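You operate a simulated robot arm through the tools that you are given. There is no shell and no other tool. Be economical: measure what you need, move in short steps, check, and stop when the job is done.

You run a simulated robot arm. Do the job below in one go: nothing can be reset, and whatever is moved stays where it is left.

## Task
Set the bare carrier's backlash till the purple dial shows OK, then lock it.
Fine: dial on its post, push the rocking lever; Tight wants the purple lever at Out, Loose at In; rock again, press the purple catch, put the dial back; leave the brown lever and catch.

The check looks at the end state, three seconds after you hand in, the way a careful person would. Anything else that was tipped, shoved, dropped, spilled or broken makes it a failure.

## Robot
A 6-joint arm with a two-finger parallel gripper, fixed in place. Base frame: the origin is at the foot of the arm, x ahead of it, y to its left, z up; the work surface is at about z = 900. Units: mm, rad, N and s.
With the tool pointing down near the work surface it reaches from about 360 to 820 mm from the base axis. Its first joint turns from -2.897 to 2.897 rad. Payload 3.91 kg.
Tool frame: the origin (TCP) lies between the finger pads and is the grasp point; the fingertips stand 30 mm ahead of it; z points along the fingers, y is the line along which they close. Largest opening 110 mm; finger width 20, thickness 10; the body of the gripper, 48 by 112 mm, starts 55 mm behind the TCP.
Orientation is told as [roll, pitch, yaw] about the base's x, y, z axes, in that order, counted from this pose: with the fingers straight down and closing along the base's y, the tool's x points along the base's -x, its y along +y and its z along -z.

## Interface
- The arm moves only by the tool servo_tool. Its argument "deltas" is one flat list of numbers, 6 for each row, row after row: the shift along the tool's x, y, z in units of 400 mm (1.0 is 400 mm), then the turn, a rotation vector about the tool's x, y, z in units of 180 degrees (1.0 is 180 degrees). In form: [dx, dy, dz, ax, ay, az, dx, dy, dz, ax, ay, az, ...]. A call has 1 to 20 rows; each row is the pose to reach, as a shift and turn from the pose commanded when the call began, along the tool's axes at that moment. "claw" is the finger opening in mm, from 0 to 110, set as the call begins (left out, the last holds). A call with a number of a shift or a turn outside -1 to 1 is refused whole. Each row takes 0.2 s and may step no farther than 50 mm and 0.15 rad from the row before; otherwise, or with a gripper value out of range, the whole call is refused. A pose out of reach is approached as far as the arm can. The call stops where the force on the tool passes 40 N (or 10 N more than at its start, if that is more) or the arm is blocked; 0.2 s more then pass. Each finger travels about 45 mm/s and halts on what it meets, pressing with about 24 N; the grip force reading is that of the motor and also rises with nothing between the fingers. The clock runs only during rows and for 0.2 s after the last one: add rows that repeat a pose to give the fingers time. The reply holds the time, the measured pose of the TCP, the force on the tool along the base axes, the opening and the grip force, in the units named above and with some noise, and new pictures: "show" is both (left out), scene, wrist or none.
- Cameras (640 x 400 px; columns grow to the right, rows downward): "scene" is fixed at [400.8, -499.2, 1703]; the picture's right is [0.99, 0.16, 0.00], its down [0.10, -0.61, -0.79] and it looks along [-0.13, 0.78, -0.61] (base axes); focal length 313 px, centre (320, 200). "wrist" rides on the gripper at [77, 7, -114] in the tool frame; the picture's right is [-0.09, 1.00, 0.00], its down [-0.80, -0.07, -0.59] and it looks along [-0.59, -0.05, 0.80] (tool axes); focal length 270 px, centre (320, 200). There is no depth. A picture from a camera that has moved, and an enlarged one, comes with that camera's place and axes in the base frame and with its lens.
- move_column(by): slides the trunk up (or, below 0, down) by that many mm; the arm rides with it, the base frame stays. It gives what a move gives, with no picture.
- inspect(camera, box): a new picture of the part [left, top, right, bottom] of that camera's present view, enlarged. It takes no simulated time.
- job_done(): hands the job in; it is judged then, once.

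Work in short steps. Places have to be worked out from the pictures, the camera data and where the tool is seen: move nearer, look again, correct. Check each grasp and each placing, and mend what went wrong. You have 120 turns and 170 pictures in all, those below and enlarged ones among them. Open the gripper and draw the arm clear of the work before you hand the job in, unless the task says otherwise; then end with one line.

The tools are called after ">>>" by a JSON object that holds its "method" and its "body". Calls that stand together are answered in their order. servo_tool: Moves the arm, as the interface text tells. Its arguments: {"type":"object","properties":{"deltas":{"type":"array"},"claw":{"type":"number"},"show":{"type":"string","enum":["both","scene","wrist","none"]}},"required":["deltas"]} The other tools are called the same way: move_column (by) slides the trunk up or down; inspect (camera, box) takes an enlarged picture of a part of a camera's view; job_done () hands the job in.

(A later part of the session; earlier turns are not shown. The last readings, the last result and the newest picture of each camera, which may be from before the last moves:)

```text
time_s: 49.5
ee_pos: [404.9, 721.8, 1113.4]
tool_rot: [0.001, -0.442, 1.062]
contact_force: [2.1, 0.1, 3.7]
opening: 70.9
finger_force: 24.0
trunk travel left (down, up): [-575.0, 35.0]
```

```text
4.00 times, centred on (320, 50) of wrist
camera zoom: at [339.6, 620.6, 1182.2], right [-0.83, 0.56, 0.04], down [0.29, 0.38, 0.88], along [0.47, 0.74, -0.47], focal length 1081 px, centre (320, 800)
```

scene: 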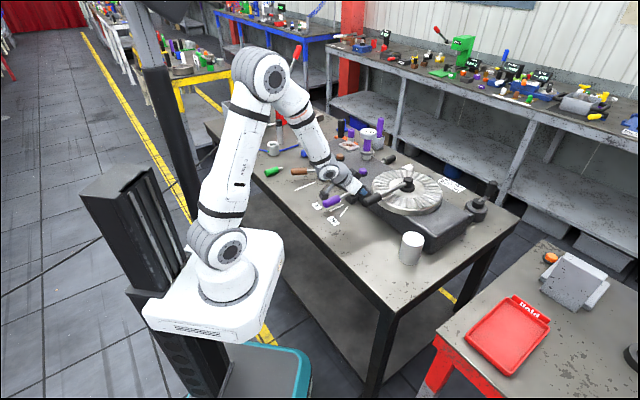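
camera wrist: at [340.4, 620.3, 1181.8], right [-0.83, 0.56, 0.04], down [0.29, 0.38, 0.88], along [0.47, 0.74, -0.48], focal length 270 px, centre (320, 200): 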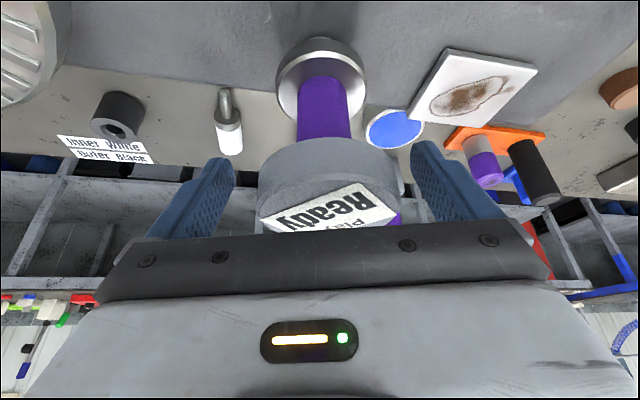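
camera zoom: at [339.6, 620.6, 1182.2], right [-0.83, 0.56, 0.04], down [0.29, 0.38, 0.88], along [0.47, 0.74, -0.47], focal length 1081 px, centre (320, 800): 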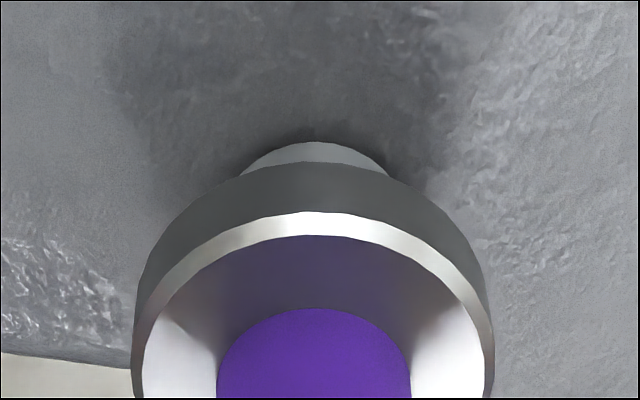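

Still perched on top at 1113. I press lightly and scan a few positions in 1.5 mm steps, watching whether z drops (which would mean a socket seating).

>>> {"method": "servo_tool", "body": {"deltas": [0.0016, 0.0037, 0.0034, 0, 0, 0, 0.0016, 0.0037, 0.0034, 0, 0, 0], "show": "none"}}

>>> {"method": "servo_tool", "body": {"deltas": [-0.0034, 0, 0.0016, 0, 0, 0, -0.0034, 0, 0.0016, 0, 0, 0], "show": "none"}}

>>> {"method": "servo_tool", "body": {"deltas": [-0.0034, 0, 0.0016, 0, 0, 0, -0.0034, 0, 0.0016, 0, 0, 0], "show": "none"}}

```text
time_s: 50.1
ee_pos: [403.2, 722.0, 1112.2]
tool_rot: [0.001, -0.443, 1.062]
contact_force: [9.3, -0.9, 10.7]
opening: 71.3
finger_force: 24.3
trunk travel left (down, up): [-575.0, 35.0]
```

```text
time_s: 50.7
ee_pos: [403.7, 722.2, 1113.1]
tool_rot: [0.0, -0.441, 1.06]
contact_force: [4.9, -6.5, 15.0]
opening: 71.0
finger_force: 24.5
trunk travel left (down, up): [-575.0, 35.0]
```

```text
time_s: 51.3
ee_pos: [404.1, 721.8, 1110.9]
tool_rot: [0.0, -0.441, 1.06]
contact_force: [0.3, -9.4, 12.7]
opening: 71.1
finger_force: 23.9
trunk travel left (down, up): [-575.0, 35.0]
```

Lateral force builds with no motion – friction or it may already be located. I push 3 mm more to see whether it slides.

>>> {"method": "servo_tool", "body": {"deltas": [-0.0034, 0, 0.0016, 0, 0, 0, -0.0068, 0, 0.0032, 0, 0, 0, -0.0068, 0, 0.0032, 0, 0, 0], "show": "none"}}

>>> {"method": "inspect", "body": {"camera": "scene", "box": [350, 130, 390, 160]}}

>>> {"method": "inspect", "body": {"camera": "wrist", "box": [240, 0, 400, 100]}}

```text
time_s: 52.1
ee_pos: [403.7, 724.6, 1111.8]
tool_rot: [0.001, -0.442, 1.06]
contact_force: [-2.7, -11.1, 11.8]
opening: 71.1
finger_force: 24.1
trunk travel left (down, up): [-575.0, 35.0]
```

```text
13.33 times, centred on (370, 145) of scene
camera zoom: at [400.8, -499.2, 1703.0], right [0.99, 0.16, 0.0], down [0.1, -0.61, -0.79], along [-0.13, 0.78, -0.61], focal length 4169 px, centre (-347, 933)
```

zoom: 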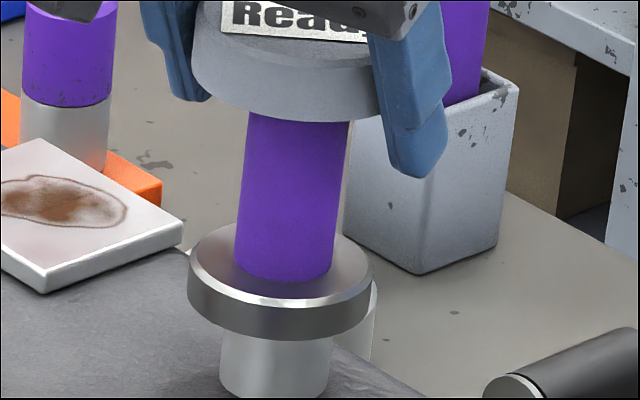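

```text
4.00 times, centred on (320, 50) of wrist
camera zoom: at [339.8, 624.3, 1181.7], right [-0.83, 0.56, 0.04], down [0.29, 0.38, 0.88], along [0.47, 0.74, -0.47], focal length 1081 px, centre (320, 800)
```

zoom: 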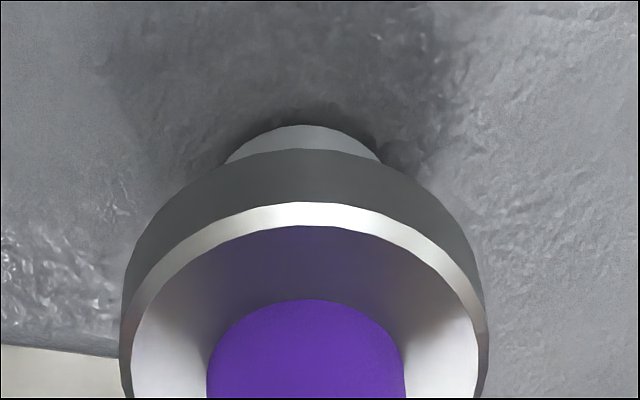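

It slid outward ~2.7 mm and, allowing for perspective, is now centred in both views, with flat contact (no socket). I unload the lateral push, release here, and retreat.

>>> {"method": "servo_tool", "body": {"deltas": [0.0045, 0, -0.0064, 0, 0, 0, 0.0045, 0, -0.0064, 0, 0, 0], "show": "none"}}

>>> {"method": "inspect", "body": {"camera": "scene", "box": [350, 130, 390, 160]}}

>>> {"method": "servo_tool", "body": {"deltas": [0, 0, 0, 0, 0, 0, 0, 0, 0, 0, 0, 0, 0, 0, 0, 0, 0, 0], "claw": 104, "show": "none"}}

>>> {"method": "servo_tool", "body": {"deltas": [0, 0, -0.08, 0, 0, 0, 0, 0, -0.18, 0, 0, 0, 0, 0, -0.3, 0, 0, 0], "show": "none"}}

>>> {"method": "inspect", "body": {"camera": "scene", "box": [350, 120, 390, 160]}}

```text
time_s: 52.7
ee_pos: [403.3, 725.4, 1111.1]
tool_rot: [-0.002, -0.442, 1.059]
contact_force: [4.8, 4.1, 4.2]
opening: 71.1
finger_force: 24.4
trunk travel left (down, up): [-575.0, 35.0]
```

```text
13.33 times, centred on (370, 145) of scene
camera zoom: at [400.8, -499.2, 1703.0], right [0.99, 0.16, 0.0], down [0.1, -0.61, -0.79], along [-0.13, 0.78, -0.61], focal length 4169 px, centre (-347, 933)
```

zoom: 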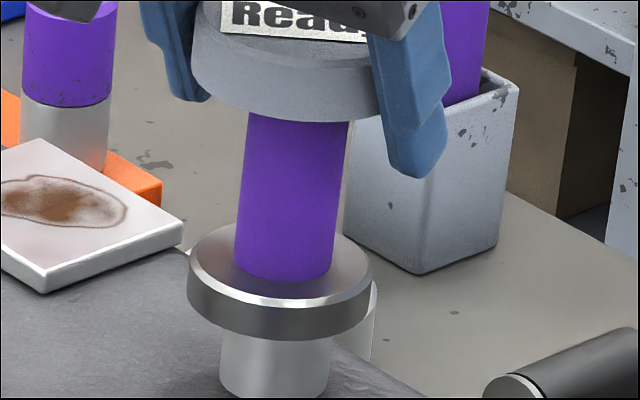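

```text
time_s: 53.5
ee_pos: [403.2, 725.2, 1111.8]
tool_rot: [-0.001, -0.438, 1.061]
contact_force: [0.3, 0.4, 0.3]
opening: 104.0
finger_force: 0.1
trunk travel left (down, up): [-575.0, 35.0]
```

```text
time_s: 54.3
ee_pos: [378.4, 680.0, 1218.8]
tool_rot: [0.0, -0.437, 1.061]
contact_force: [-0.2, 0.1, 0.7]
opening: 103.9
finger_force: 0.1
trunk travel left (down, up): [-575.0, 35.0]
```

```text
10.00 times, centred on (370, 140) of scene
camera zoom: at [400.8, -499.2, 1703.0], right [0.99, 0.16, 0.0], down [0.1, -0.61, -0.79], along [-0.13, 0.78, -0.61], focal length 3127 px, centre (-180, 800)
```

zoom: 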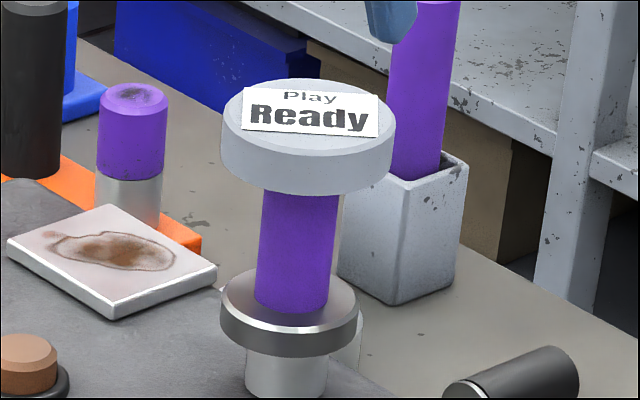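

Dial released, well centred. I return to the lever's side with closed fingers (tilt 25°, yaw 40°), then lower and push.

>>> {"method": "servo_tool", "body": {"deltas": [0.0771, -0.0532, -0.0286, 0.007, 0, 0.015, 0.1543, -0.1064, -0.0571, 0.014, 0, 0.0299, 0.2314, -0.1596, -0.0857, 0.021, 0, 0.0449, 0.3086, -0.2129, -0.1143, 0.0279, 0, 0.0598, 0.3857, -0.2661, -0.1429, 0.0349, 0, 0.0748, 0.4629, -0.3193, -0.1714, 0.0419, 0, 0.0897, 0.54, -0.3725, -0.2, 0.0489, 0, 0.1047], "claw": 0, "show": "none"}}

>>> {"method": "servo_tool", "body": {"deltas": [0.0396, 0, 0.085, 0, 0, 0, 0.0793, 0, 0.1699, 0, 0, 0, 0.1189, 0, 0.2549, 0, 0, 0, 0.1565, 0, 0.3353, 0, 0, 0], "show": "none"}}

>>> {"method": "inspect", "body": {"camera": "scene", "box": [330, 110, 430, 220]}}

```text
time_s: 55.9
ee_pos: [393.5, 407.2, 1199.0]
tool_rot: [0.001, -0.44, 0.696]
contact_force: [0.9, 0.5, 0.1]
opening: 0.0
finger_force: 23.9
trunk travel left (down, up): [-575.0, 35.0]
```

```text
time_s: 56.9
ee_pos: [395.9, 407.8, 1053.4]
tool_rot: [0.003, -0.438, 0.696]
contact_force: [0.6, 0.5, -0.8]
opening: 0.0
finger_force: 24.1
trunk travel left (down, up): [-575.0, 35.0]
```

```text
3.64 times, centred on (380, 165) of scene
camera zoom: at [400.8, -499.2, 1703.0], right [0.99, 0.16, 0.0], down [0.1, -0.61, -0.79], along [-0.13, 0.78, -0.61], focal length 1137 px, centre (102, 327)
```

zoom: 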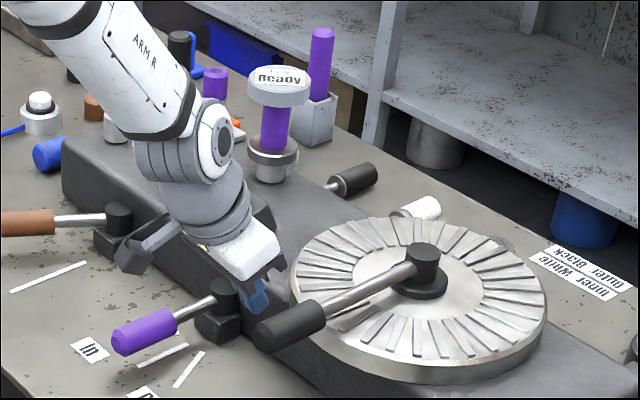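

I push the lever fully over in 12 mm steps.

>>> {"method": "servo_tool", "body": {"deltas": [-0.0025, -0.0297, 0.0012, 0, 0, 0, -0.0051, -0.0594, 0.0024, 0, 0, 0, -0.0076, -0.0891, 0.0036, 0, 0, 0, -0.0102, -0.1188, 0.0048, 0, 0, 0, -0.0127, -0.1485, 0.0059, 0, 0, 0, -0.0153, -0.1782, 0.0071, 0, 0, 0, -0.0178, -0.2078, 0.0083, 0, 0, 0, -0.0204, -0.2375, 0.0095, 0, 0, 0, -0.0215, -0.25, 0.01, 0, 0, 0], "show": "none"}}

>>> {"method": "inspect", "body": {"camera": "scene", "box": [330, 110, 430, 220]}}

```text
time_s: 58.9
ee_pos: [463.9, 340.5, 1052.8]
tool_rot: [-0.004, -0.436, 0.701]
contact_force: [-25.0, 32.0, -6.7]
opening: 0.0
finger_force: 23.7
trunk travel left (down, up): [-575.0, 35.0]
```

```text
3.64 times, centred on (380, 165) of scene
camera zoom: at [400.8, -499.2, 1703.0], right [0.99, 0.16, 0.0], down [0.1, -0.61, -0.79], along [-0.13, 0.78, -0.61], focal length 1137 px, centre (102, 327)
```

zoom: 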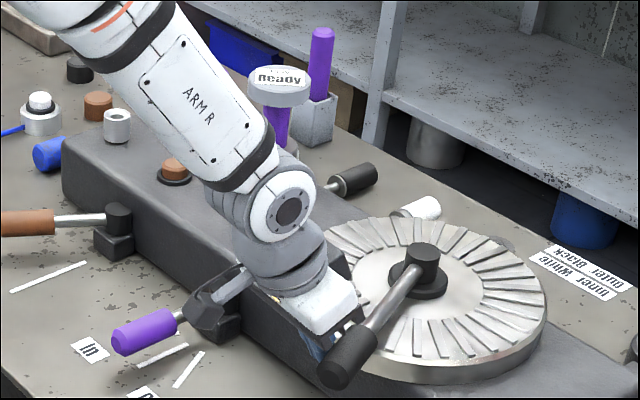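

Full push at the centred seating still gives "Ready". I'll regrasp the dial and look at its underside and at post B. First back off from the lever and go to pre-grasp.

>>> {"method": "servo_tool", "body": {"deltas": [0, 0.06, 0, 0, 0, 0, 0, 0.11, 0, 0, 0, 0, -0.0466, 0.11, -0.0997, 0, 0, 0, -0.0931, 0.11, -0.1994, 0, 0, 0, -0.1397, 0.11, -0.2991, 0, 0, 0, -0.182, 0.11, -0.389, 0, 0, 0], "show": "none"}}

>>> {"method": "inspect", "body": {"camera": "scene", "box": [340, 110, 400, 160]}}

```text
time_s: 60.3
ee_pos: [437.0, 369.3, 1227.3]
tool_rot: [0.002, -0.441, 0.699]
contact_force: [-0.5, -0.4, -0.7]
opening: 0.0
finger_force: 24.2
trunk travel left (down, up): [-575.0, 35.0]
```

```text
8.00 times, centred on (370, 135) of scene
camera zoom: at [400.8, -499.2, 1703.0], right [0.99, 0.16, 0.0], down [0.1, -0.61, -0.79], along [-0.13, 0.78, -0.61], focal length 2501 px, centre (-80, 720)
```

zoom: 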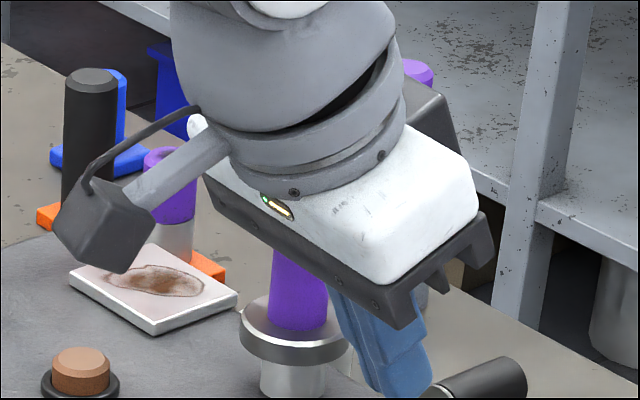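

I go back to the pre-grasp pose behind the dial.

>>> {"method": "servo_tool", "body": {"deltas": [-0.0431, 0.0865, 0.0221, -0.0062, 0, -0.013, -0.0863, 0.173, 0.0442, -0.0123, 0, -0.0261, -0.1294, 0.2595, 0.0663, -0.0185, 0, -0.0391, -0.1725, 0.346, 0.0884, -0.0246, 0, -0.0521, -0.2156, 0.4325, 0.1104, -0.0308, 0, -0.0651, -0.2588, 0.519, 0.1325, -0.0369, 0, -0.0782, -0.3019, 0.6055, 0.1546, -0.0431, 0, -0.0912, -0.345, 0.692, 0.1767, -0.0492, 0, -0.1042], "claw": 104, "show": "wrist"}}

>>> {"method": "inspect", "body": {"camera": "wrist", "box": [200, 0, 460, 200]}}

>>> {"method": "inspect", "body": {"camera": "scene", "box": [350, 120, 390, 160]}}

```text
time_s: 62.1
ee_pos: [379.1, 685.2, 1218.2]
tool_rot: [0.003, -0.438, 1.059]
contact_force: [0.1, 0.6, 0.0]
opening: 103.9
finger_force: 0.0
trunk travel left (down, up): [-575.0, 35.0]
camera wrist: at [315.3, 583.3, 1289.1], right [-0.83, 0.56, 0.04], down [0.29, 0.38, 0.88], along [0.47, 0.74, -0.48], focal length 270 px, centre (320, 200)
```

wrist: 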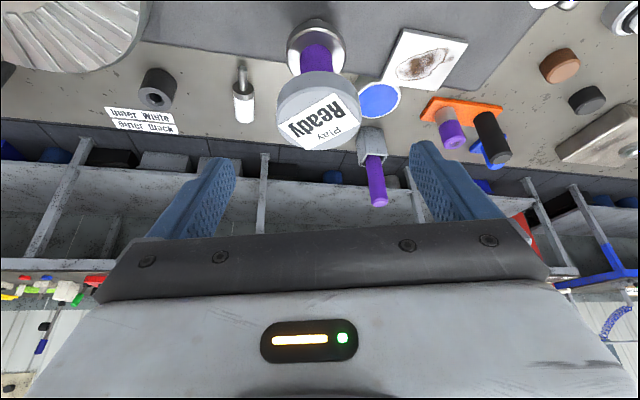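

```text
2.00 times, centred on (330, 100) of wrist
camera zoom: at [315.3, 583.3, 1289.1], right [-0.83, 0.56, 0.04], down [0.29, 0.38, 0.88], along [0.47, 0.74, -0.48], focal length 541 px, centre (300, 400)
```

zoom: 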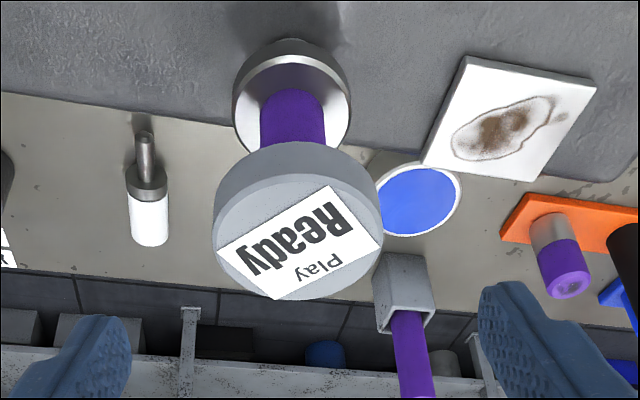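

```text
10.00 times, centred on (370, 140) of scene
camera zoom: at [400.8, -499.2, 1703.0], right [0.99, 0.16, 0.0], down [0.1, -0.61, -0.79], along [-0.13, 0.78, -0.61], focal length 3127 px, centre (-180, 800)
```

zoom: 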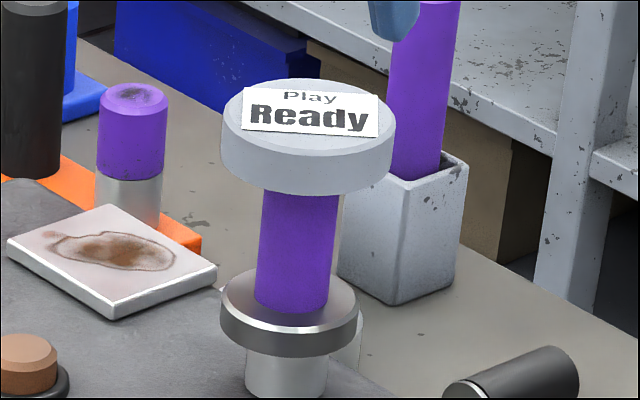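

The loose white/black handles lie on the table, so they're not levers. I regrasp the dial to try the other post (B ≈ (204,795,1024)).

>>> {"method": "servo_tool", "body": {"deltas": [0.0018, -0.004, 0.0728, 0, 0, 0, 0.0035, -0.004, 0.1456, 0, 0, 0, 0.0053, -0.004, 0.2183, 0, 0, 0, 0.007, -0.004, 0.2911, 0, 0, 0], "show": "none"}}

>>> {"method": "servo_tool", "body": {"deltas": [0, 0, 0, 0, 0, 0, 0, 0, 0, 0, 0, 0, 0, 0, 0, 0, 0, 0, 0, 0, 0, 0, 0, 0], "claw": 50, "show": "none"}}

>>> {"method": "inspect", "body": {"camera": "scene", "box": [350, 120, 390, 160]}}

```text
time_s: 63.1
ee_pos: [403.5, 723.5, 1112.3]
tool_rot: [0.001, -0.442, 1.059]
contact_force: [0.2, -0.4, -0.6]
opening: 104.1
finger_force: 0.2
trunk travel left (down, up): [-575.0, 35.0]
```

```text
time_s: 64.1
ee_pos: [403.8, 723.3, 1113.5]
tool_rot: [0.001, -0.439, 1.059]
contact_force: [-0.2, 0.4, -0.9]
opening: 71.2
finger_force: 24.2
trunk travel left (down, up): [-575.0, 35.0]
```

```text
10.00 times, centred on (370, 140) of scene
camera zoom: at [400.8, -499.2, 1703.0], right [0.99, 0.16, 0.0], down [0.1, -0.61, -0.79], along [-0.13, 0.78, -0.61], focal length 3127 px, centre (-180, 800)
```

zoom: 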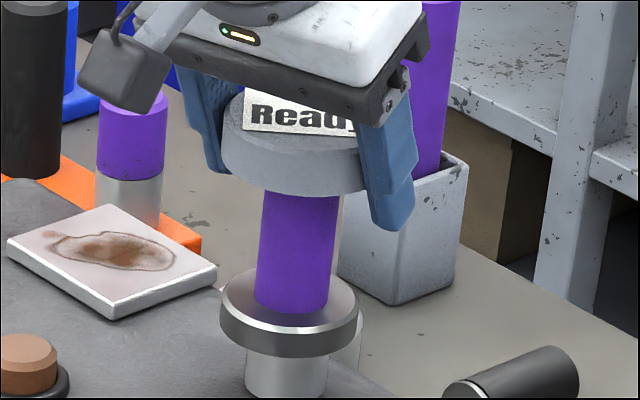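

Gripped. I lift 75 mm, pull in and swing to in front of post B.

>>> {"method": "servo_tool", "body": {"deltas": [-0.0397, 0, -0.085, 0, 0, 0, -0.0793, 0, -0.1699, 0, 0, 0, -0.0391, 0.0975, -0.1887, -0.007, 0, -0.015, 0.0011, 0.195, -0.2075, -0.014, 0, -0.03, 0.0413, 0.2925, -0.2263, -0.021, 0, -0.045, 0.0815, 0.39, -0.2451, -0.028, 0, -0.06, 0.1217, 0.4875, -0.2639, -0.035, 0, -0.075], "show": "wrist"}}

>>> {"method": "inspect", "body": {"camera": "scene", "box": [290, 110, 370, 170]}}

```text
time_s: 65.7
ee_pos: [190.7, 737.5, 1191.8]
tool_rot: [-0.001, -0.439, 1.32]
contact_force: [0.0, -0.2, -2.9]
opening: 71.2
finger_force: 23.9
trunk travel left (down, up): [-575.0, 35.0]
camera wrist: at [154.8, 623.7, 1261.3], right [-0.95, 0.32, 0.04], down [0.19, 0.44, 0.88], along [0.27, 0.84, -0.48], focal length 270 px, centre (320, 200)
```

wrist: 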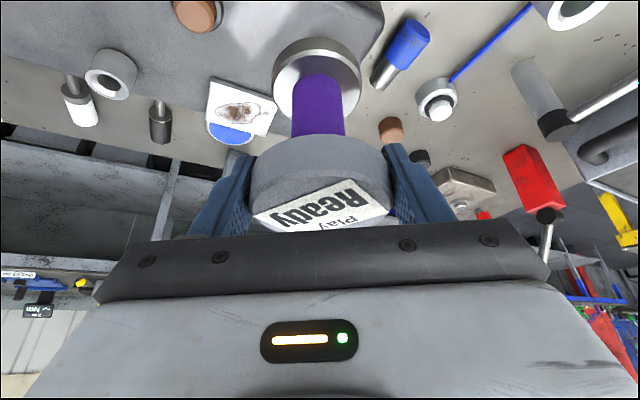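

```text
6.67 times, centred on (330, 140) of scene
camera zoom: at [400.8, -499.2, 1703.0], right [0.99, 0.16, 0.0], down [0.1, -0.61, -0.79], along [-0.13, 0.78, -0.61], focal length 2084 px, centre (253, 600)
```

zoom: 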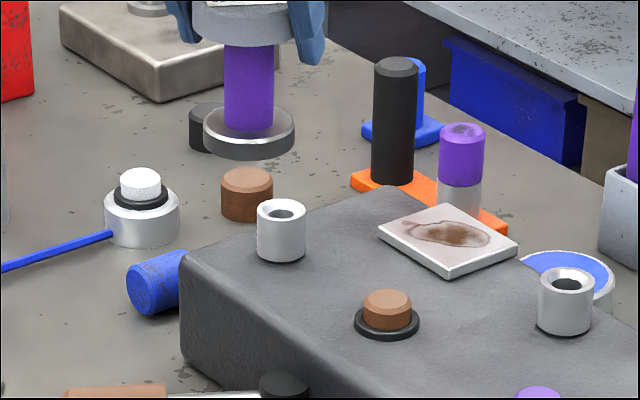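

Post B is clear ahead. I move above it with ~12 mm gap.

>>> {"method": "servo_tool", "body": {"deltas": [-0.0424, 0.001, 0.0199, 0, 0, 0, -0.1, 0.002, 0.09, 0, 0, 0, -0.078, 0.003, 0.15, 0, 0, 0, -0.056, 0.003, 0.2113, 0, 0, 0], "show": "none"}}

>>> {"method": "inspect", "body": {"camera": "scene", "box": [305, 130, 345, 160]}}

>>> {"method": "inspect", "body": {"camera": "wrist", "box": [240, 0, 400, 100]}}

```text
time_s: 66.7
ee_pos: [204.8, 793.4, 1120.5]
tool_rot: [0.0, -0.437, 1.32]
contact_force: [-0.3, 0.5, -3.0]
opening: 70.9
finger_force: 24.1
trunk travel left (down, up): [-575.0, 35.0]
```

```text
13.33 times, centred on (325, 145) of scene
camera zoom: at [400.8, -499.2, 1703.0], right [0.99, 0.16, 0.0], down [0.1, -0.61, -0.79], along [-0.13, 0.78, -0.61], focal length 4169 px, centre (253, 933)
```

zoom: 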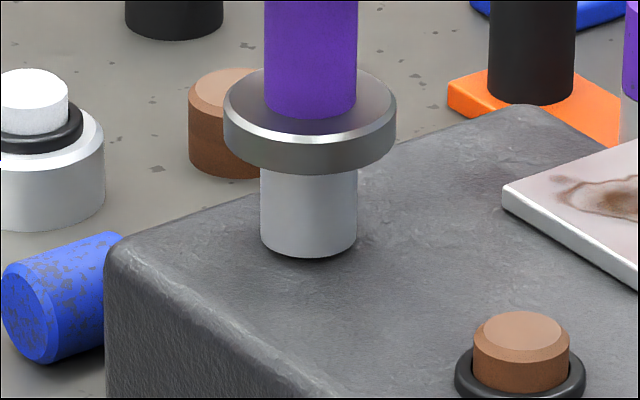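

```text
4.00 times, centred on (320, 50) of wrist
camera zoom: at [168.2, 680.7, 1190.6], right [-0.94, 0.32, 0.04], down [0.19, 0.44, 0.88], along [0.27, 0.84, -0.48], focal length 1081 px, centre (320, 800)
```

zoom: 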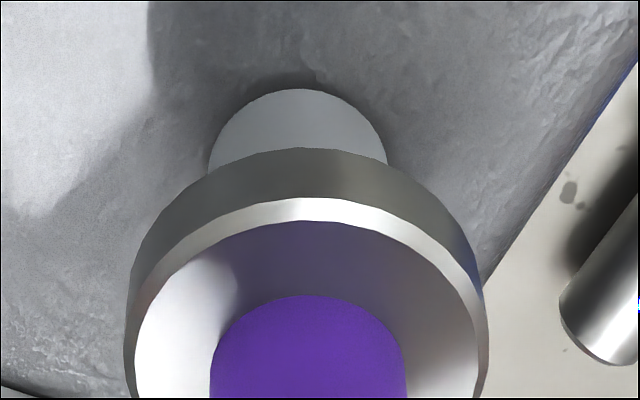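

Nearly aligned; I trim r −2.5 mm, t −1 mm, and lower in small steps to contact.

>>> {"method": "servo_tool", "body": {"deltas": [0.0057, -0.0025, -0.0027, 0, 0, 0, 0.0089, -0.0025, 0.0041, 0, 0, 0, 0.012, -0.0025, 0.0109, 0, 0, 0], "show": "none"}}

>>> {"method": "servo_tool", "body": {"deltas": [0.0011, 0, 0.0023, 0, 0, 0, 0.0021, 0, 0.0045, 0, 0, 0], "show": "none"}}

>>> {"method": "servo_tool", "body": {"deltas": [0.0011, 0, 0.0023, 0, 0, 0, 0.0021, 0, 0.0045, 0, 0, 0], "show": "none"}}

>>> {"method": "inspect", "body": {"camera": "scene", "box": [305, 130, 345, 160]}}

```text
time_s: 67.5
ee_pos: [204.0, 793.2, 1115.6]
tool_rot: [0.001, -0.439, 1.32]
contact_force: [0.4, 0.1, -3.7]
opening: 70.9
finger_force: 24.0
trunk travel left (down, up): [-575.0, 35.0]
```

```text
time_s: 68.1
ee_pos: [204.6, 792.7, 1112.9]
tool_rot: [0.0, -0.443, 1.319]
contact_force: [0.1, -0.5, 1.8]
opening: 71.0
finger_force: 23.7
trunk travel left (down, up): [-575.0, 35.0]
```

```text
time_s: 68.7
ee_pos: [204.1, 791.7, 1113.1]
tool_rot: [0.001, -0.443, 1.319]
contact_force: [1.8, -1.3, 11.2]
opening: 70.9
finger_force: 24.2
trunk travel left (down, up): [-575.0, 35.0]
```

```text
13.33 times, centred on (325, 145) of scene
camera zoom: at [400.8, -499.2, 1703.0], right [0.99, 0.16, 0.0], down [0.1, -0.61, -0.79], along [-0.13, 0.78, -0.61], focal length 4169 px, centre (253, 933)
```

zoom: 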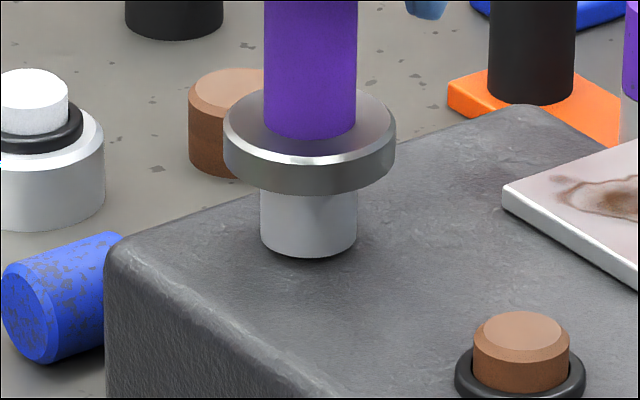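

Contact at 1113, same as at A. I unload, release and retreat.

>>> {"method": "servo_tool", "body": {"deltas": [-0.0021, 0, -0.0045, 0, 0, 0, -0.0021, 0, -0.0045, 0, 0, 0], "show": "none"}}

>>> {"method": "servo_tool", "body": {"deltas": [0, 0, 0, 0, 0, 0, 0, 0, 0, 0, 0, 0, 0, 0, 0, 0, 0, 0], "claw": 104, "show": "none"}}

>>> {"method": "servo_tool", "body": {"deltas": [0, 0, -0.08, 0, 0, 0, 0, 0, -0.18, 0, 0, 0, 0, 0, -0.3, 0, 0, 0], "show": "wrist"}}

>>> {"method": "inspect", "body": {"camera": "scene", "box": [300, 115, 350, 160]}}

```text
time_s: 69.3
ee_pos: [204.1, 792.9, 1113.4]
tool_rot: [0.001, -0.44, 1.32]
contact_force: [1.0, 4.3, 5.5]
opening: 70.5
finger_force: 24.4
trunk travel left (down, up): [-575.0, 35.0]
```

```text
time_s: 70.1
ee_pos: [204.9, 792.6, 1112.1]
tool_rot: [0.0, -0.439, 1.321]
contact_force: [0.4, -1.2, 0.5]
opening: 103.8
finger_force: 0.2
trunk travel left (down, up): [-575.0, 35.0]
```

```text
time_s: 70.9
ee_pos: [189.4, 742.8, 1224.1]
tool_rot: [0.0, -0.442, 1.318]
contact_force: [-0.3, -0.1, -0.2]
opening: 104.1
finger_force: 0.1
trunk travel left (down, up): [-575.0, 35.0]
camera wrist: at [153.3, 629.5, 1293.8], right [-0.94, 0.32, 0.04], down [0.19, 0.44, 0.88], along [0.27, 0.84, -0.47], focal length 270 px, centre (320, 200)
```

wrist: 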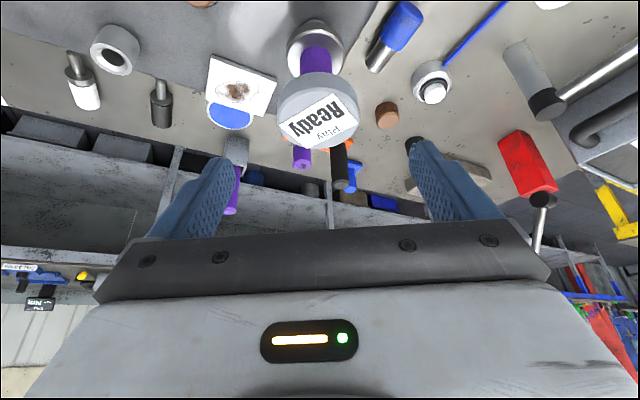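

```text
8.89 times, centred on (325, 138) of scene
camera zoom: at [400.8, -499.2, 1703.0], right [0.99, 0.16, 0.0], down [0.1, -0.61, -0.79], along [-0.13, 0.78, -0.61], focal length 2779 px, centre (276, 756)
```

zoom: 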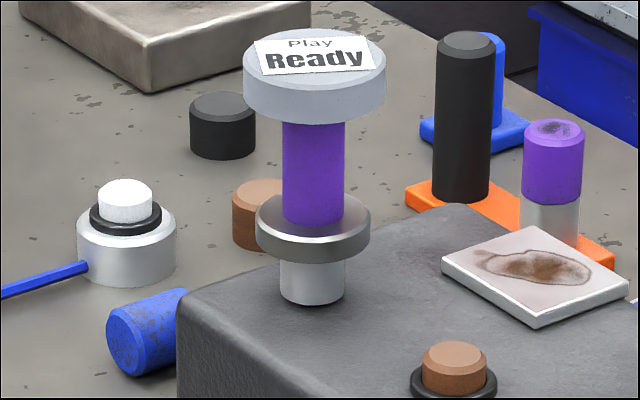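

Dial stands on post B. I repeat the lever push: travel, lower, and push with the same proven moves.

>>> {"method": "servo_tool", "body": {"deltas": [0.0718, -0.0783, -0.0262, 0.0094, 0, 0.0198, 0.1436, -0.1567, -0.0524, 0.0187, 0, 0.0396, 0.2153, -0.235, -0.0787, 0.0281, 0, 0.0594, 0.2871, -0.3133, -0.1049, 0.0374, 0, 0.0792, 0.3589, -0.3917, -0.1311, 0.0468, 0, 0.0991, 0.4307, -0.47, -0.1573, 0.0561, 0, 0.1189, 0.5024, -0.5483, -0.1836, 0.0655, 0, 0.1387, 0.5742, -0.6267, -0.2098, 0.0748, 0, 0.1585, 0.646, -0.705, -0.236, 0.0842, 0, 0.1783], "claw": 0, "show": "none"}}

>>> {"method": "servo_tool", "body": {"deltas": [0.0396, 0, 0.085, 0, 0, 0, 0.0793, 0, 0.1699, 0, 0, 0, 0.1189, 0, 0.2549, 0, 0, 0, 0.1565, 0, 0.3353, 0, 0, 0], "show": "none"}}

>>> {"method": "inspect", "body": {"camera": "scene", "box": [300, 110, 430, 220]}}

```text
time_s: 72.9
ee_pos: [397.8, 404.3, 1195.1]
tool_rot: [0.002, -0.44, 0.698]
contact_force: [-0.2, 0.1, 0.7]
opening: 0.0
finger_force: 24.4
trunk travel left (down, up): [-575.0, 35.0]
```

```text
time_s: 73.9
ee_pos: [400.6, 405.2, 1047.4]
tool_rot: [0.0, -0.44, 0.701]
contact_force: [0.2, 0.8, 0.1]
opening: 0.0
finger_force: 23.4
trunk travel left (down, up): [-575.0, 35.0]
```

```text
3.64 times, centred on (365, 165) of scene
camera zoom: at [400.8, -499.2, 1703.0], right [0.99, 0.16, 0.0], down [0.1, -0.61, -0.79], along [-0.13, 0.78, -0.61], focal length 1137 px, centre (156, 327)
```

zoom: 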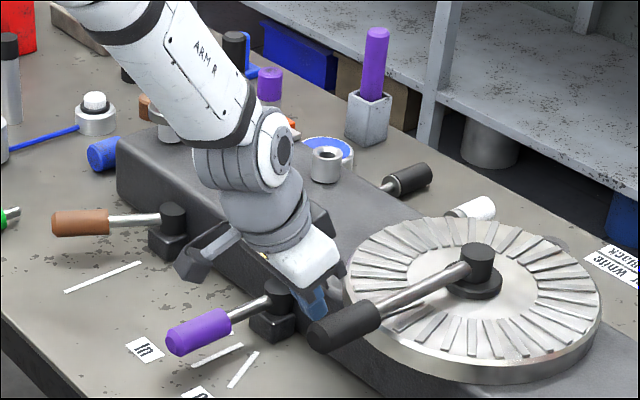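

I push the lever fully over again, then check the dial (blocked now; I'll view it after backing off too).

>>> {"method": "servo_tool", "body": {"deltas": [-0.0025, -0.0297, 0.0012, 0, 0, 0, -0.0051, -0.0594, 0.0024, 0, 0, 0, -0.0076, -0.0891, 0.0036, 0, 0, 0, -0.0102, -0.1188, 0.0048, 0, 0, 0, -0.0127, -0.1485, 0.0059, 0, 0, 0, -0.0153, -0.1782, 0.0071, 0, 0, 0, -0.0178, -0.2078, 0.0083, 0, 0, 0, -0.0204, -0.2375, 0.0095, 0, 0, 0], "show": "none"}}

>>> {"method": "inspect", "body": {"camera": "scene", "box": [290, 110, 430, 220]}}

>>> {"method": "servo_tool", "body": {"deltas": [0, 0.06, 0, 0, 0, 0, 0, 0.11, 0, 0, 0, 0, 0, 0.16, 0, 0, 0, 0], "show": "none"}}

>>> {"method": "servo_tool", "body": {"deltas": [-0.0466, 0, -0.0997, 0, 0, 0, -0.08, -0.1, -0.15, 0, 0, 0, -0.08, -0.2, -0.15, 0, 0, 0, -0.08, -0.3, -0.15, 0, 0, 0, -0.08, -0.4, -0.15, 0, 0, 0], "show": "none"}}

>>> {"method": "inspect", "body": {"camera": "scene", "box": [290, 110, 430, 220]}}

```text
time_s: 75.7
ee_pos: [463.0, 342.8, 1048.9]
tool_rot: [-0.003, -0.44, 0.704]
contact_force: [-11.7, 13.6, -4.3]
opening: 0.0
finger_force: 23.8
trunk travel left (down, up): [-575.0, 35.0]
```

```text
3.64 times, centred on (360, 165) of scene
camera zoom: at [400.8, -499.2, 1703.0], right [0.99, 0.16, 0.0], down [0.1, -0.61, -0.79], along [-0.13, 0.78, -0.61], focal length 1137 px, centre (174, 327)
```

zoom: 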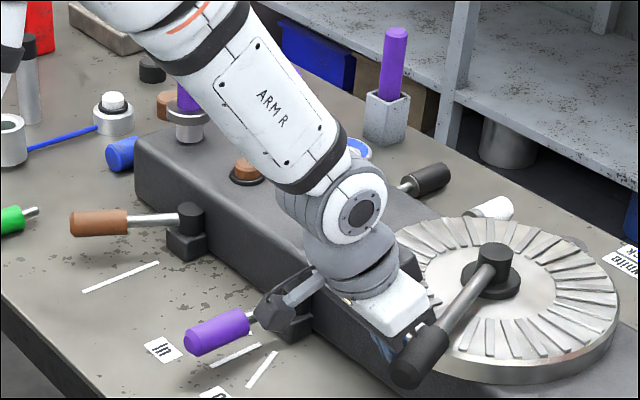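

```text
time_s: 76.5
ee_pos: [424.3, 390.5, 1052.3]
tool_rot: [0.001, -0.44, 0.701]
contact_force: [-0.8, 1.4, 0.2]
opening: 0.2
finger_force: 24.1
trunk travel left (down, up): [-575.0, 35.0]
```

```text
time_s: 77.7
ee_pos: [533.2, 269.3, 1117.4]
tool_rot: [0.001, -0.44, 0.7]
contact_force: [-0.4, 0.0, -0.3]
opening: 0.0
finger_force: 23.5
trunk travel left (down, up): [-575.0, 35.0]
```

```text
3.64 times, centred on (360, 165) of scene
camera zoom: at [400.8, -499.2, 1703.0], right [0.99, 0.16, 0.0], down [0.1, -0.61, -0.79], along [-0.13, 0.78, -0.61], focal length 1137 px, centre (174, 327)
```

zoom: 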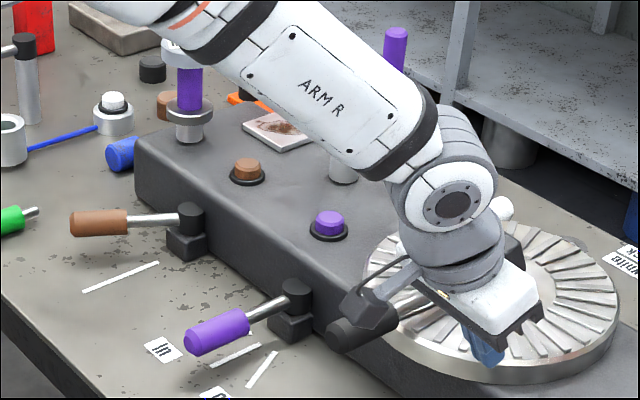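

The head is hidden by the forearm; I raise the arm to uncover it.

>>> {"method": "servo_tool", "body": {"deltas": [-0.04, -0.05, -0.085, 0, 0, 0, -0.08, -0.1, -0.17, 0, 0, 0, -0.12, -0.15, -0.255, 0, 0, 0, -0.159, -0.2, -0.34, 0, 0, 0], "show": "scene"}}

>>> {"method": "inspect", "body": {"camera": "scene", "box": [300, 110, 350, 150]}}

```text
time_s: 78.7
ee_pos: [579.7, 206.1, 1266.8]
tool_rot: [0.001, -0.438, 0.699]
contact_force: [0.0, -1.4, -0.5]
opening: 0.0
finger_force: 24.1
trunk travel left (down, up): [-575.0, 35.0]
```

scene: 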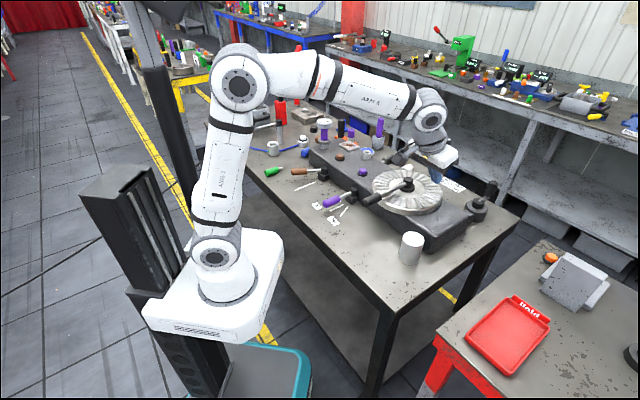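

```text
10.00 times, centred on (325, 130) of scene
camera zoom: at [400.8, -499.2, 1703.0], right [0.99, 0.16, 0.0], down [0.1, -0.61, -0.79], along [-0.13, 0.78, -0.61], focal length 3127 px, centre (270, 900)
```

zoom: 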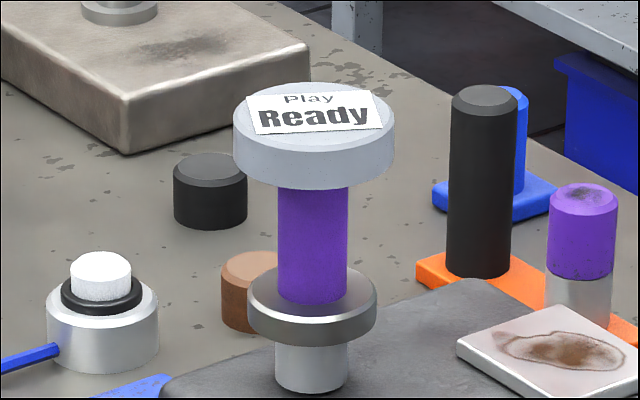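

Still "Ready" on B. The bores of A/B look like sockets for the loose keyed handles, so the real post may be the plain white cylinder beside the turntable. I look around with the wrist camera from here.

>>> {"method": "inspect", "body": {"camera": "wrist", "box": [0, 0, 640, 400]}}

>>> {"method": "inspect", "body": {"camera": "scene", "box": [390, 220, 440, 270]}}

>>> {"method": "inspect", "body": {"camera": "scene", "box": [225, 90, 315, 165]}}

```text
1.00 times, centred on (320, 200) of wrist
camera zoom: at [486.1, 134.2, 1337.7], right [-0.58, 0.81, 0.04], down [0.41, 0.25, 0.88], along [0.71, 0.53, -0.48], focal length 270 px, centre (320, 200)
```

zoom: 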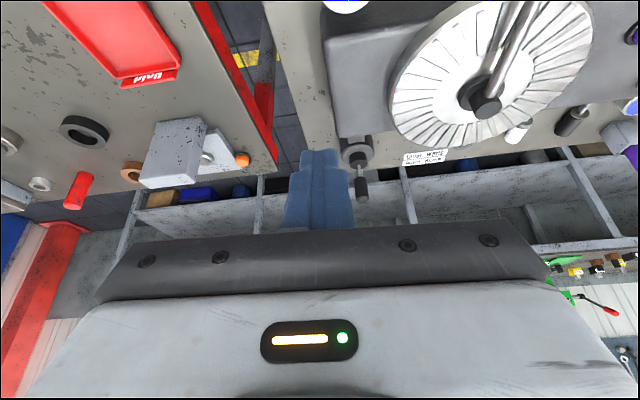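

```text
8.00 times, centred on (415, 245) of scene
camera zoom: at [400.8, -499.2, 1703.0], right [0.99, 0.16, 0.0], down [0.1, -0.61, -0.79], along [-0.13, 0.78, -0.61], focal length 2501 px, centre (-440, -160)
```

zoom: 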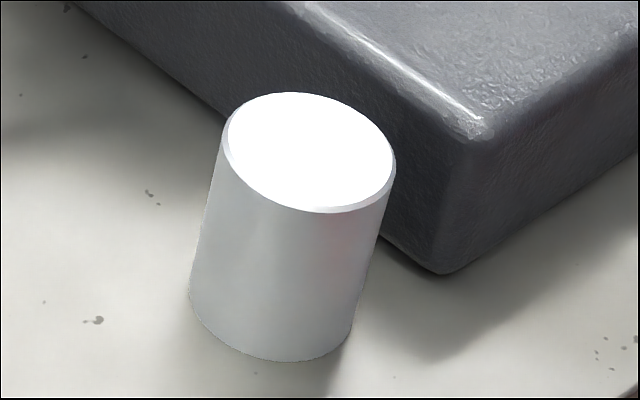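

```text
5.33 times, centred on (270, 128) of scene
camera zoom: at [400.8, -499.2, 1703.0], right [0.99, 0.16, 0.0], down [0.1, -0.61, -0.79], along [-0.13, 0.78, -0.61], focal length 1668 px, centre (587, 587)
```

zoom: 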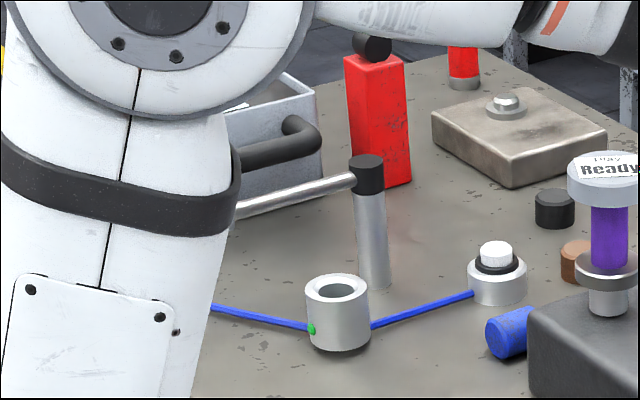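

The plain metal cylinder beside the turntable (top ≈ (579,253,990), slightly wider than the dial base) is a natural post right next to the dial's home. I fetch the dial from B to try it.

>>> {"method": "servo_tool", "body": {"deltas": [-0.0037, 0.1034, 0.0092, -0.0052, 0, -0.0112, -0.0075, 0.2069, 0.0183, -0.0104, 0, -0.0223, -0.0112, 0.3103, 0.0275, -0.0156, 0, -0.0335, -0.015, 0.4137, 0.0367, -0.0209, 0, -0.0446, -0.0187, 0.5172, 0.0459, -0.0261, 0, -0.0558, -0.0225, 0.6206, 0.055, -0.0313, 0, -0.067, -0.0262, 0.7241, 0.0642, -0.0365, 0, -0.0781, -0.03, 0.8275, 0.0734, -0.0417, 0, -0.0893], "claw": 104, "show": "none"}}

>>> {"method": "servo_tool", "body": {"deltas": [-0.032, 0.0963, 0.0223, -0.0052, 0, -0.0112, -0.064, 0.1926, 0.0447, -0.0104, 0, -0.0223, -0.096, 0.2889, 0.067, -0.0156, 0, -0.0335, -0.128, 0.3853, 0.0894, -0.0209, 0, -0.0446, -0.16, 0.4816, 0.1118, -0.0261, 0, -0.0558, -0.192, 0.5779, 0.1341, -0.0313, 0, -0.067, -0.224, 0.6742, 0.1565, -0.0365, 0, -0.0781, -0.256, 0.7705, 0.1788, -0.0417, 0, -0.0893], "show": "wrist"}}

```text
time_s: 80.5
ee_pos: [388.3, 479.0, 1245.4]
tool_rot: [-0.001, -0.438, 1.011]
contact_force: [-0.7, 0.2, 0.2]
opening: 103.8
finger_force: 0.0
trunk travel left (down, up): [-575.0, 35.0]
```

```text
time_s: 82.3
ee_pos: [190.0, 745.4, 1226.7]
tool_rot: [-0.002, -0.438, 1.321]
contact_force: [-0.3, 0.0, 0.1]
opening: 104.2
finger_force: 0.1
trunk travel left (down, up): [-575.0, 35.0]
camera wrist: at [153.1, 632.5, 1297.3], right [-0.95, 0.32, 0.04], down [0.18, 0.44, 0.88], along [0.27, 0.84, -0.48], focal length 270 px, centre (320, 200)
```

wrist: 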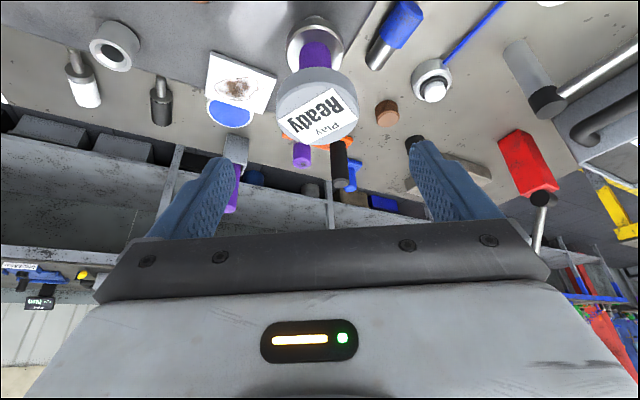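

I slide forward, close on the head, and lift.

>>> {"method": "servo_tool", "body": {"deltas": [0.0022, -0.004, 0.0778, 0, 0, 0, 0.0045, -0.004, 0.1556, 0, 0, 0, 0.0067, -0.004, 0.2335, 0, 0, 0, 0.009, -0.004, 0.3113, 0, 0, 0], "show": "none"}}

>>> {"method": "servo_tool", "body": {"deltas": [0, 0, 0, 0, 0, 0, 0, 0, 0, 0, 0, 0, 0, 0, 0, 0, 0, 0, 0, 0, 0, 0, 0, 0], "claw": 50, "show": "none"}}

>>> {"method": "servo_tool", "body": {"deltas": [-0.0265, 0, -0.0566, 0, 0, 0, -0.0529, 0, -0.1133, 0, 0, 0, -0.0793, 0, -0.1699, 0, 0, 0, -0.0952, 0, -0.2039, 0, 0, 0], "show": "none"}}

>>> {"method": "inspect", "body": {"camera": "scene", "box": [300, 110, 350, 150]}}

```text
time_s: 83.3
ee_pos: [205.3, 789.5, 1111.2]
tool_rot: [-0.002, -0.438, 1.321]
contact_force: [-0.1, 0.6, -0.1]
opening: 103.7
finger_force: 0.0
trunk travel left (down, up): [-575.0, 35.0]
```

```text
time_s: 84.3
ee_pos: [205.0, 788.9, 1110.2]
tool_rot: [-0.002, -0.438, 1.319]
contact_force: [-1.5, -0.2, 0.5]
opening: 71.1
finger_force: 23.8
trunk travel left (down, up): [-575.0, 35.0]
```

```text
time_s: 85.3
ee_pos: [204.9, 789.9, 1198.3]
tool_rot: [-0.001, -0.439, 1.322]
contact_force: [-0.1, 0.3, -2.8]
opening: 70.9
finger_force: 24.1
trunk travel left (down, up): [-575.0, 35.0]
```

```text
10.00 times, centred on (325, 130) of scene
camera zoom: at [400.8, -499.2, 1703.0], right [0.99, 0.16, 0.0], down [0.1, -0.61, -0.79], along [-0.13, 0.78, -0.61], focal length 3127 px, centre (270, 900)
```

zoom: 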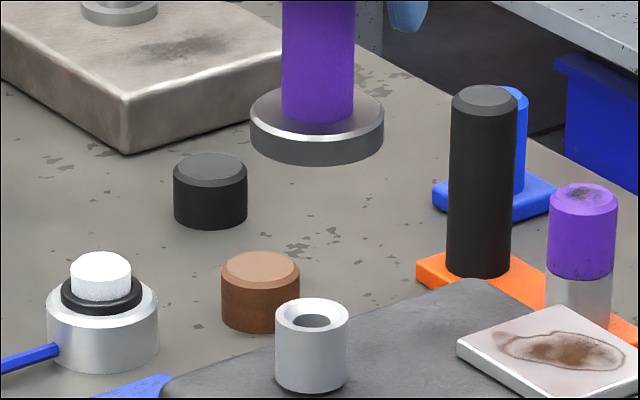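

Dial lifted. I carry it to near the white cylinder W (≈(578,253), top ≈ 988).

>>> {"method": "servo_tool", "body": {"deltas": [0.0506, -0.0822, -0.0236, 0.0068, 0, 0.0145, 0.1012, -0.1644, -0.0473, 0.0136, 0, 0.0291, 0.1518, -0.2467, -0.0709, 0.0204, 0, 0.0436, 0.2024, -0.3289, -0.0946, 0.0272, 0, 0.0582, 0.2531, -0.4111, -0.1182, 0.0339, 0, 0.0727, 0.3037, -0.4933, -0.1419, 0.0407, 0, 0.0873, 0.3543, -0.5756, -0.1655, 0.0475, 0, 0.1018, 0.4049, -0.6578, -0.1892, 0.0543, 0, 0.1164, 0.4555, -0.74, -0.2128, 0.0611, 0, 0.1309], "show": "none"}}

>>> {"method": "servo_tool", "body": {"deltas": [0.045, -0.0802, -0.021, 0.0076, 0, 0.0164, 0.0899, -0.1604, -0.042, 0.0153, 0, 0.0327, 0.1349, -0.2407, -0.063, 0.0229, 0, 0.0491, 0.1798, -0.3209, -0.084, 0.0306, 0, 0.0655, 0.2248, -0.4011, -0.105, 0.0382, 0, 0.0818, 0.2698, -0.4813, -0.126, 0.0458, 0, 0.0982, 0.3147, -0.5616, -0.147, 0.0535, 0, 0.1145, 0.3597, -0.6418, -0.168, 0.0611, 0, 0.1309], "show": "wrist"}}

>>> {"method": "inspect", "body": {"camera": "scene", "box": [360, 170, 460, 270]}}

```text
time_s: 87.3
ee_pos: [441.9, 520.7, 1199.9]
tool_rot: [0.001, -0.439, 0.866]
contact_force: [0.2, -1.2, -3.6]
opening: 70.8
finger_force: 24.2
trunk travel left (down, up): [-575.0, 35.0]
```

```text
time_s: 89.1
ee_pos: [530.9, 237.6, 1200.4]
tool_rot: [0.002, -0.438, 0.41]
contact_force: [-0.8, -0.2, -3.3]
opening: 71.1
finger_force: 24.1
trunk travel left (down, up): [-575.0, 35.0]
camera wrist: at [419.2, 195.4, 1271.5], right [-0.32, 0.94, 0.04], down [0.46, 0.12, 0.88], along [0.83, 0.3, -0.48], focal length 270 px, centre (320, 200)
```

wrist: 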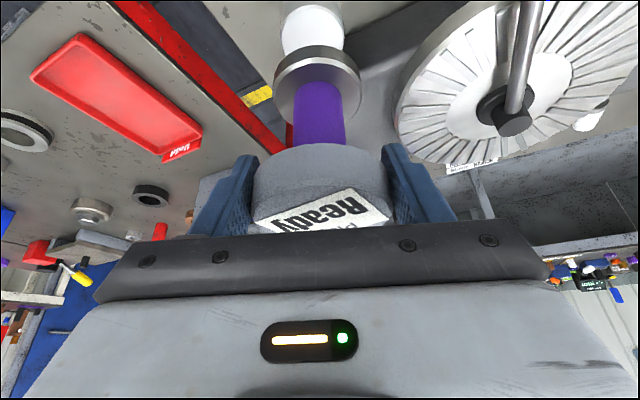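

```text
4.00 times, centred on (410, 220) of scene
camera zoom: at [400.8, -499.2, 1703.0], right [0.99, 0.16, 0.0], down [0.1, -0.61, -0.79], along [-0.13, 0.78, -0.61], focal length 1251 px, centre (-40, 120)
```

zoom: 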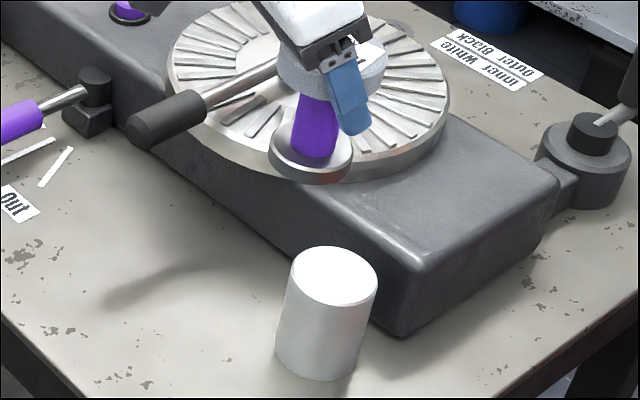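

W's top appears near (574,252) in the two views. I move the dial to hover ~15 mm above it.

>>> {"method": "servo_tool", "body": {"deltas": [-0.047, -0.005, 0.022, 0, 0, 0, -0.065, -0.01, 0.1, 0, 0, 0, -0.02, -0.01, 0.2, 0, 0, 0, 0.0226, -0.01, 0.293, 0, 0, 0], "show": "none"}}

>>> {"method": "inspect", "body": {"camera": "scene", "box": [385, 215, 445, 260]}}

>>> {"method": "inspect", "body": {"camera": "wrist", "box": [240, 0, 400, 100]}}

```text
time_s: 90.1
ee_pos: [574.0, 248.2, 1090.4]
tool_rot: [0.002, -0.44, 0.413]
contact_force: [0.0, -0.6, -2.1]
opening: 71.1
finger_force: 24.2
trunk travel left (down, up): [-575.0, 35.0]
```

```text
8.89 times, centred on (415, 238) of scene
camera zoom: at [400.8, -499.2, 1703.0], right [0.99, 0.16, 0.0], down [0.1, -0.61, -0.79], along [-0.13, 0.78, -0.61], focal length 2779 px, centre (-524, -133)
```

zoom: 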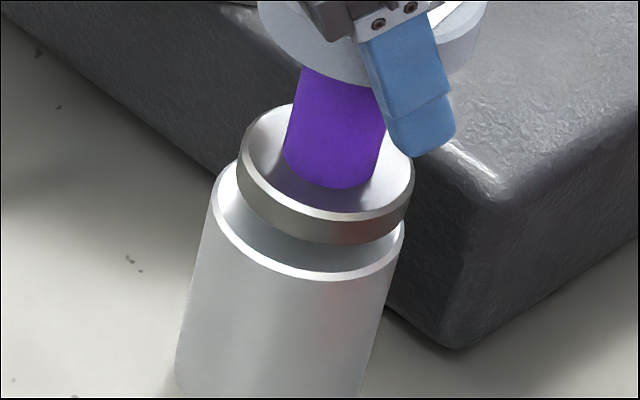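

```text
4.00 times, centred on (320, 50) of wrist
camera zoom: at [462.9, 206.7, 1160.4], right [-0.33, 0.94, 0.04], down [0.46, 0.12, 0.88], along [0.83, 0.3, -0.48], focal length 1081 px, centre (320, 800)
```

zoom: 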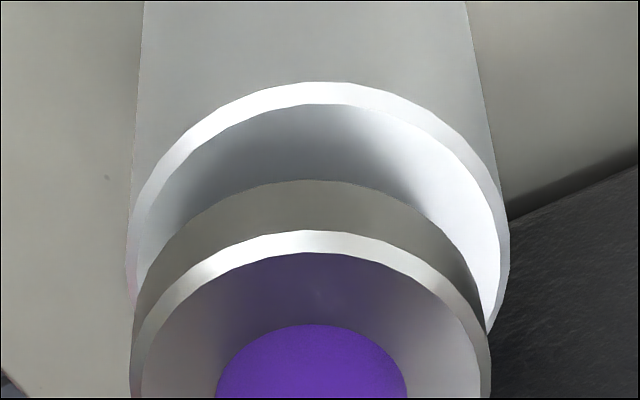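

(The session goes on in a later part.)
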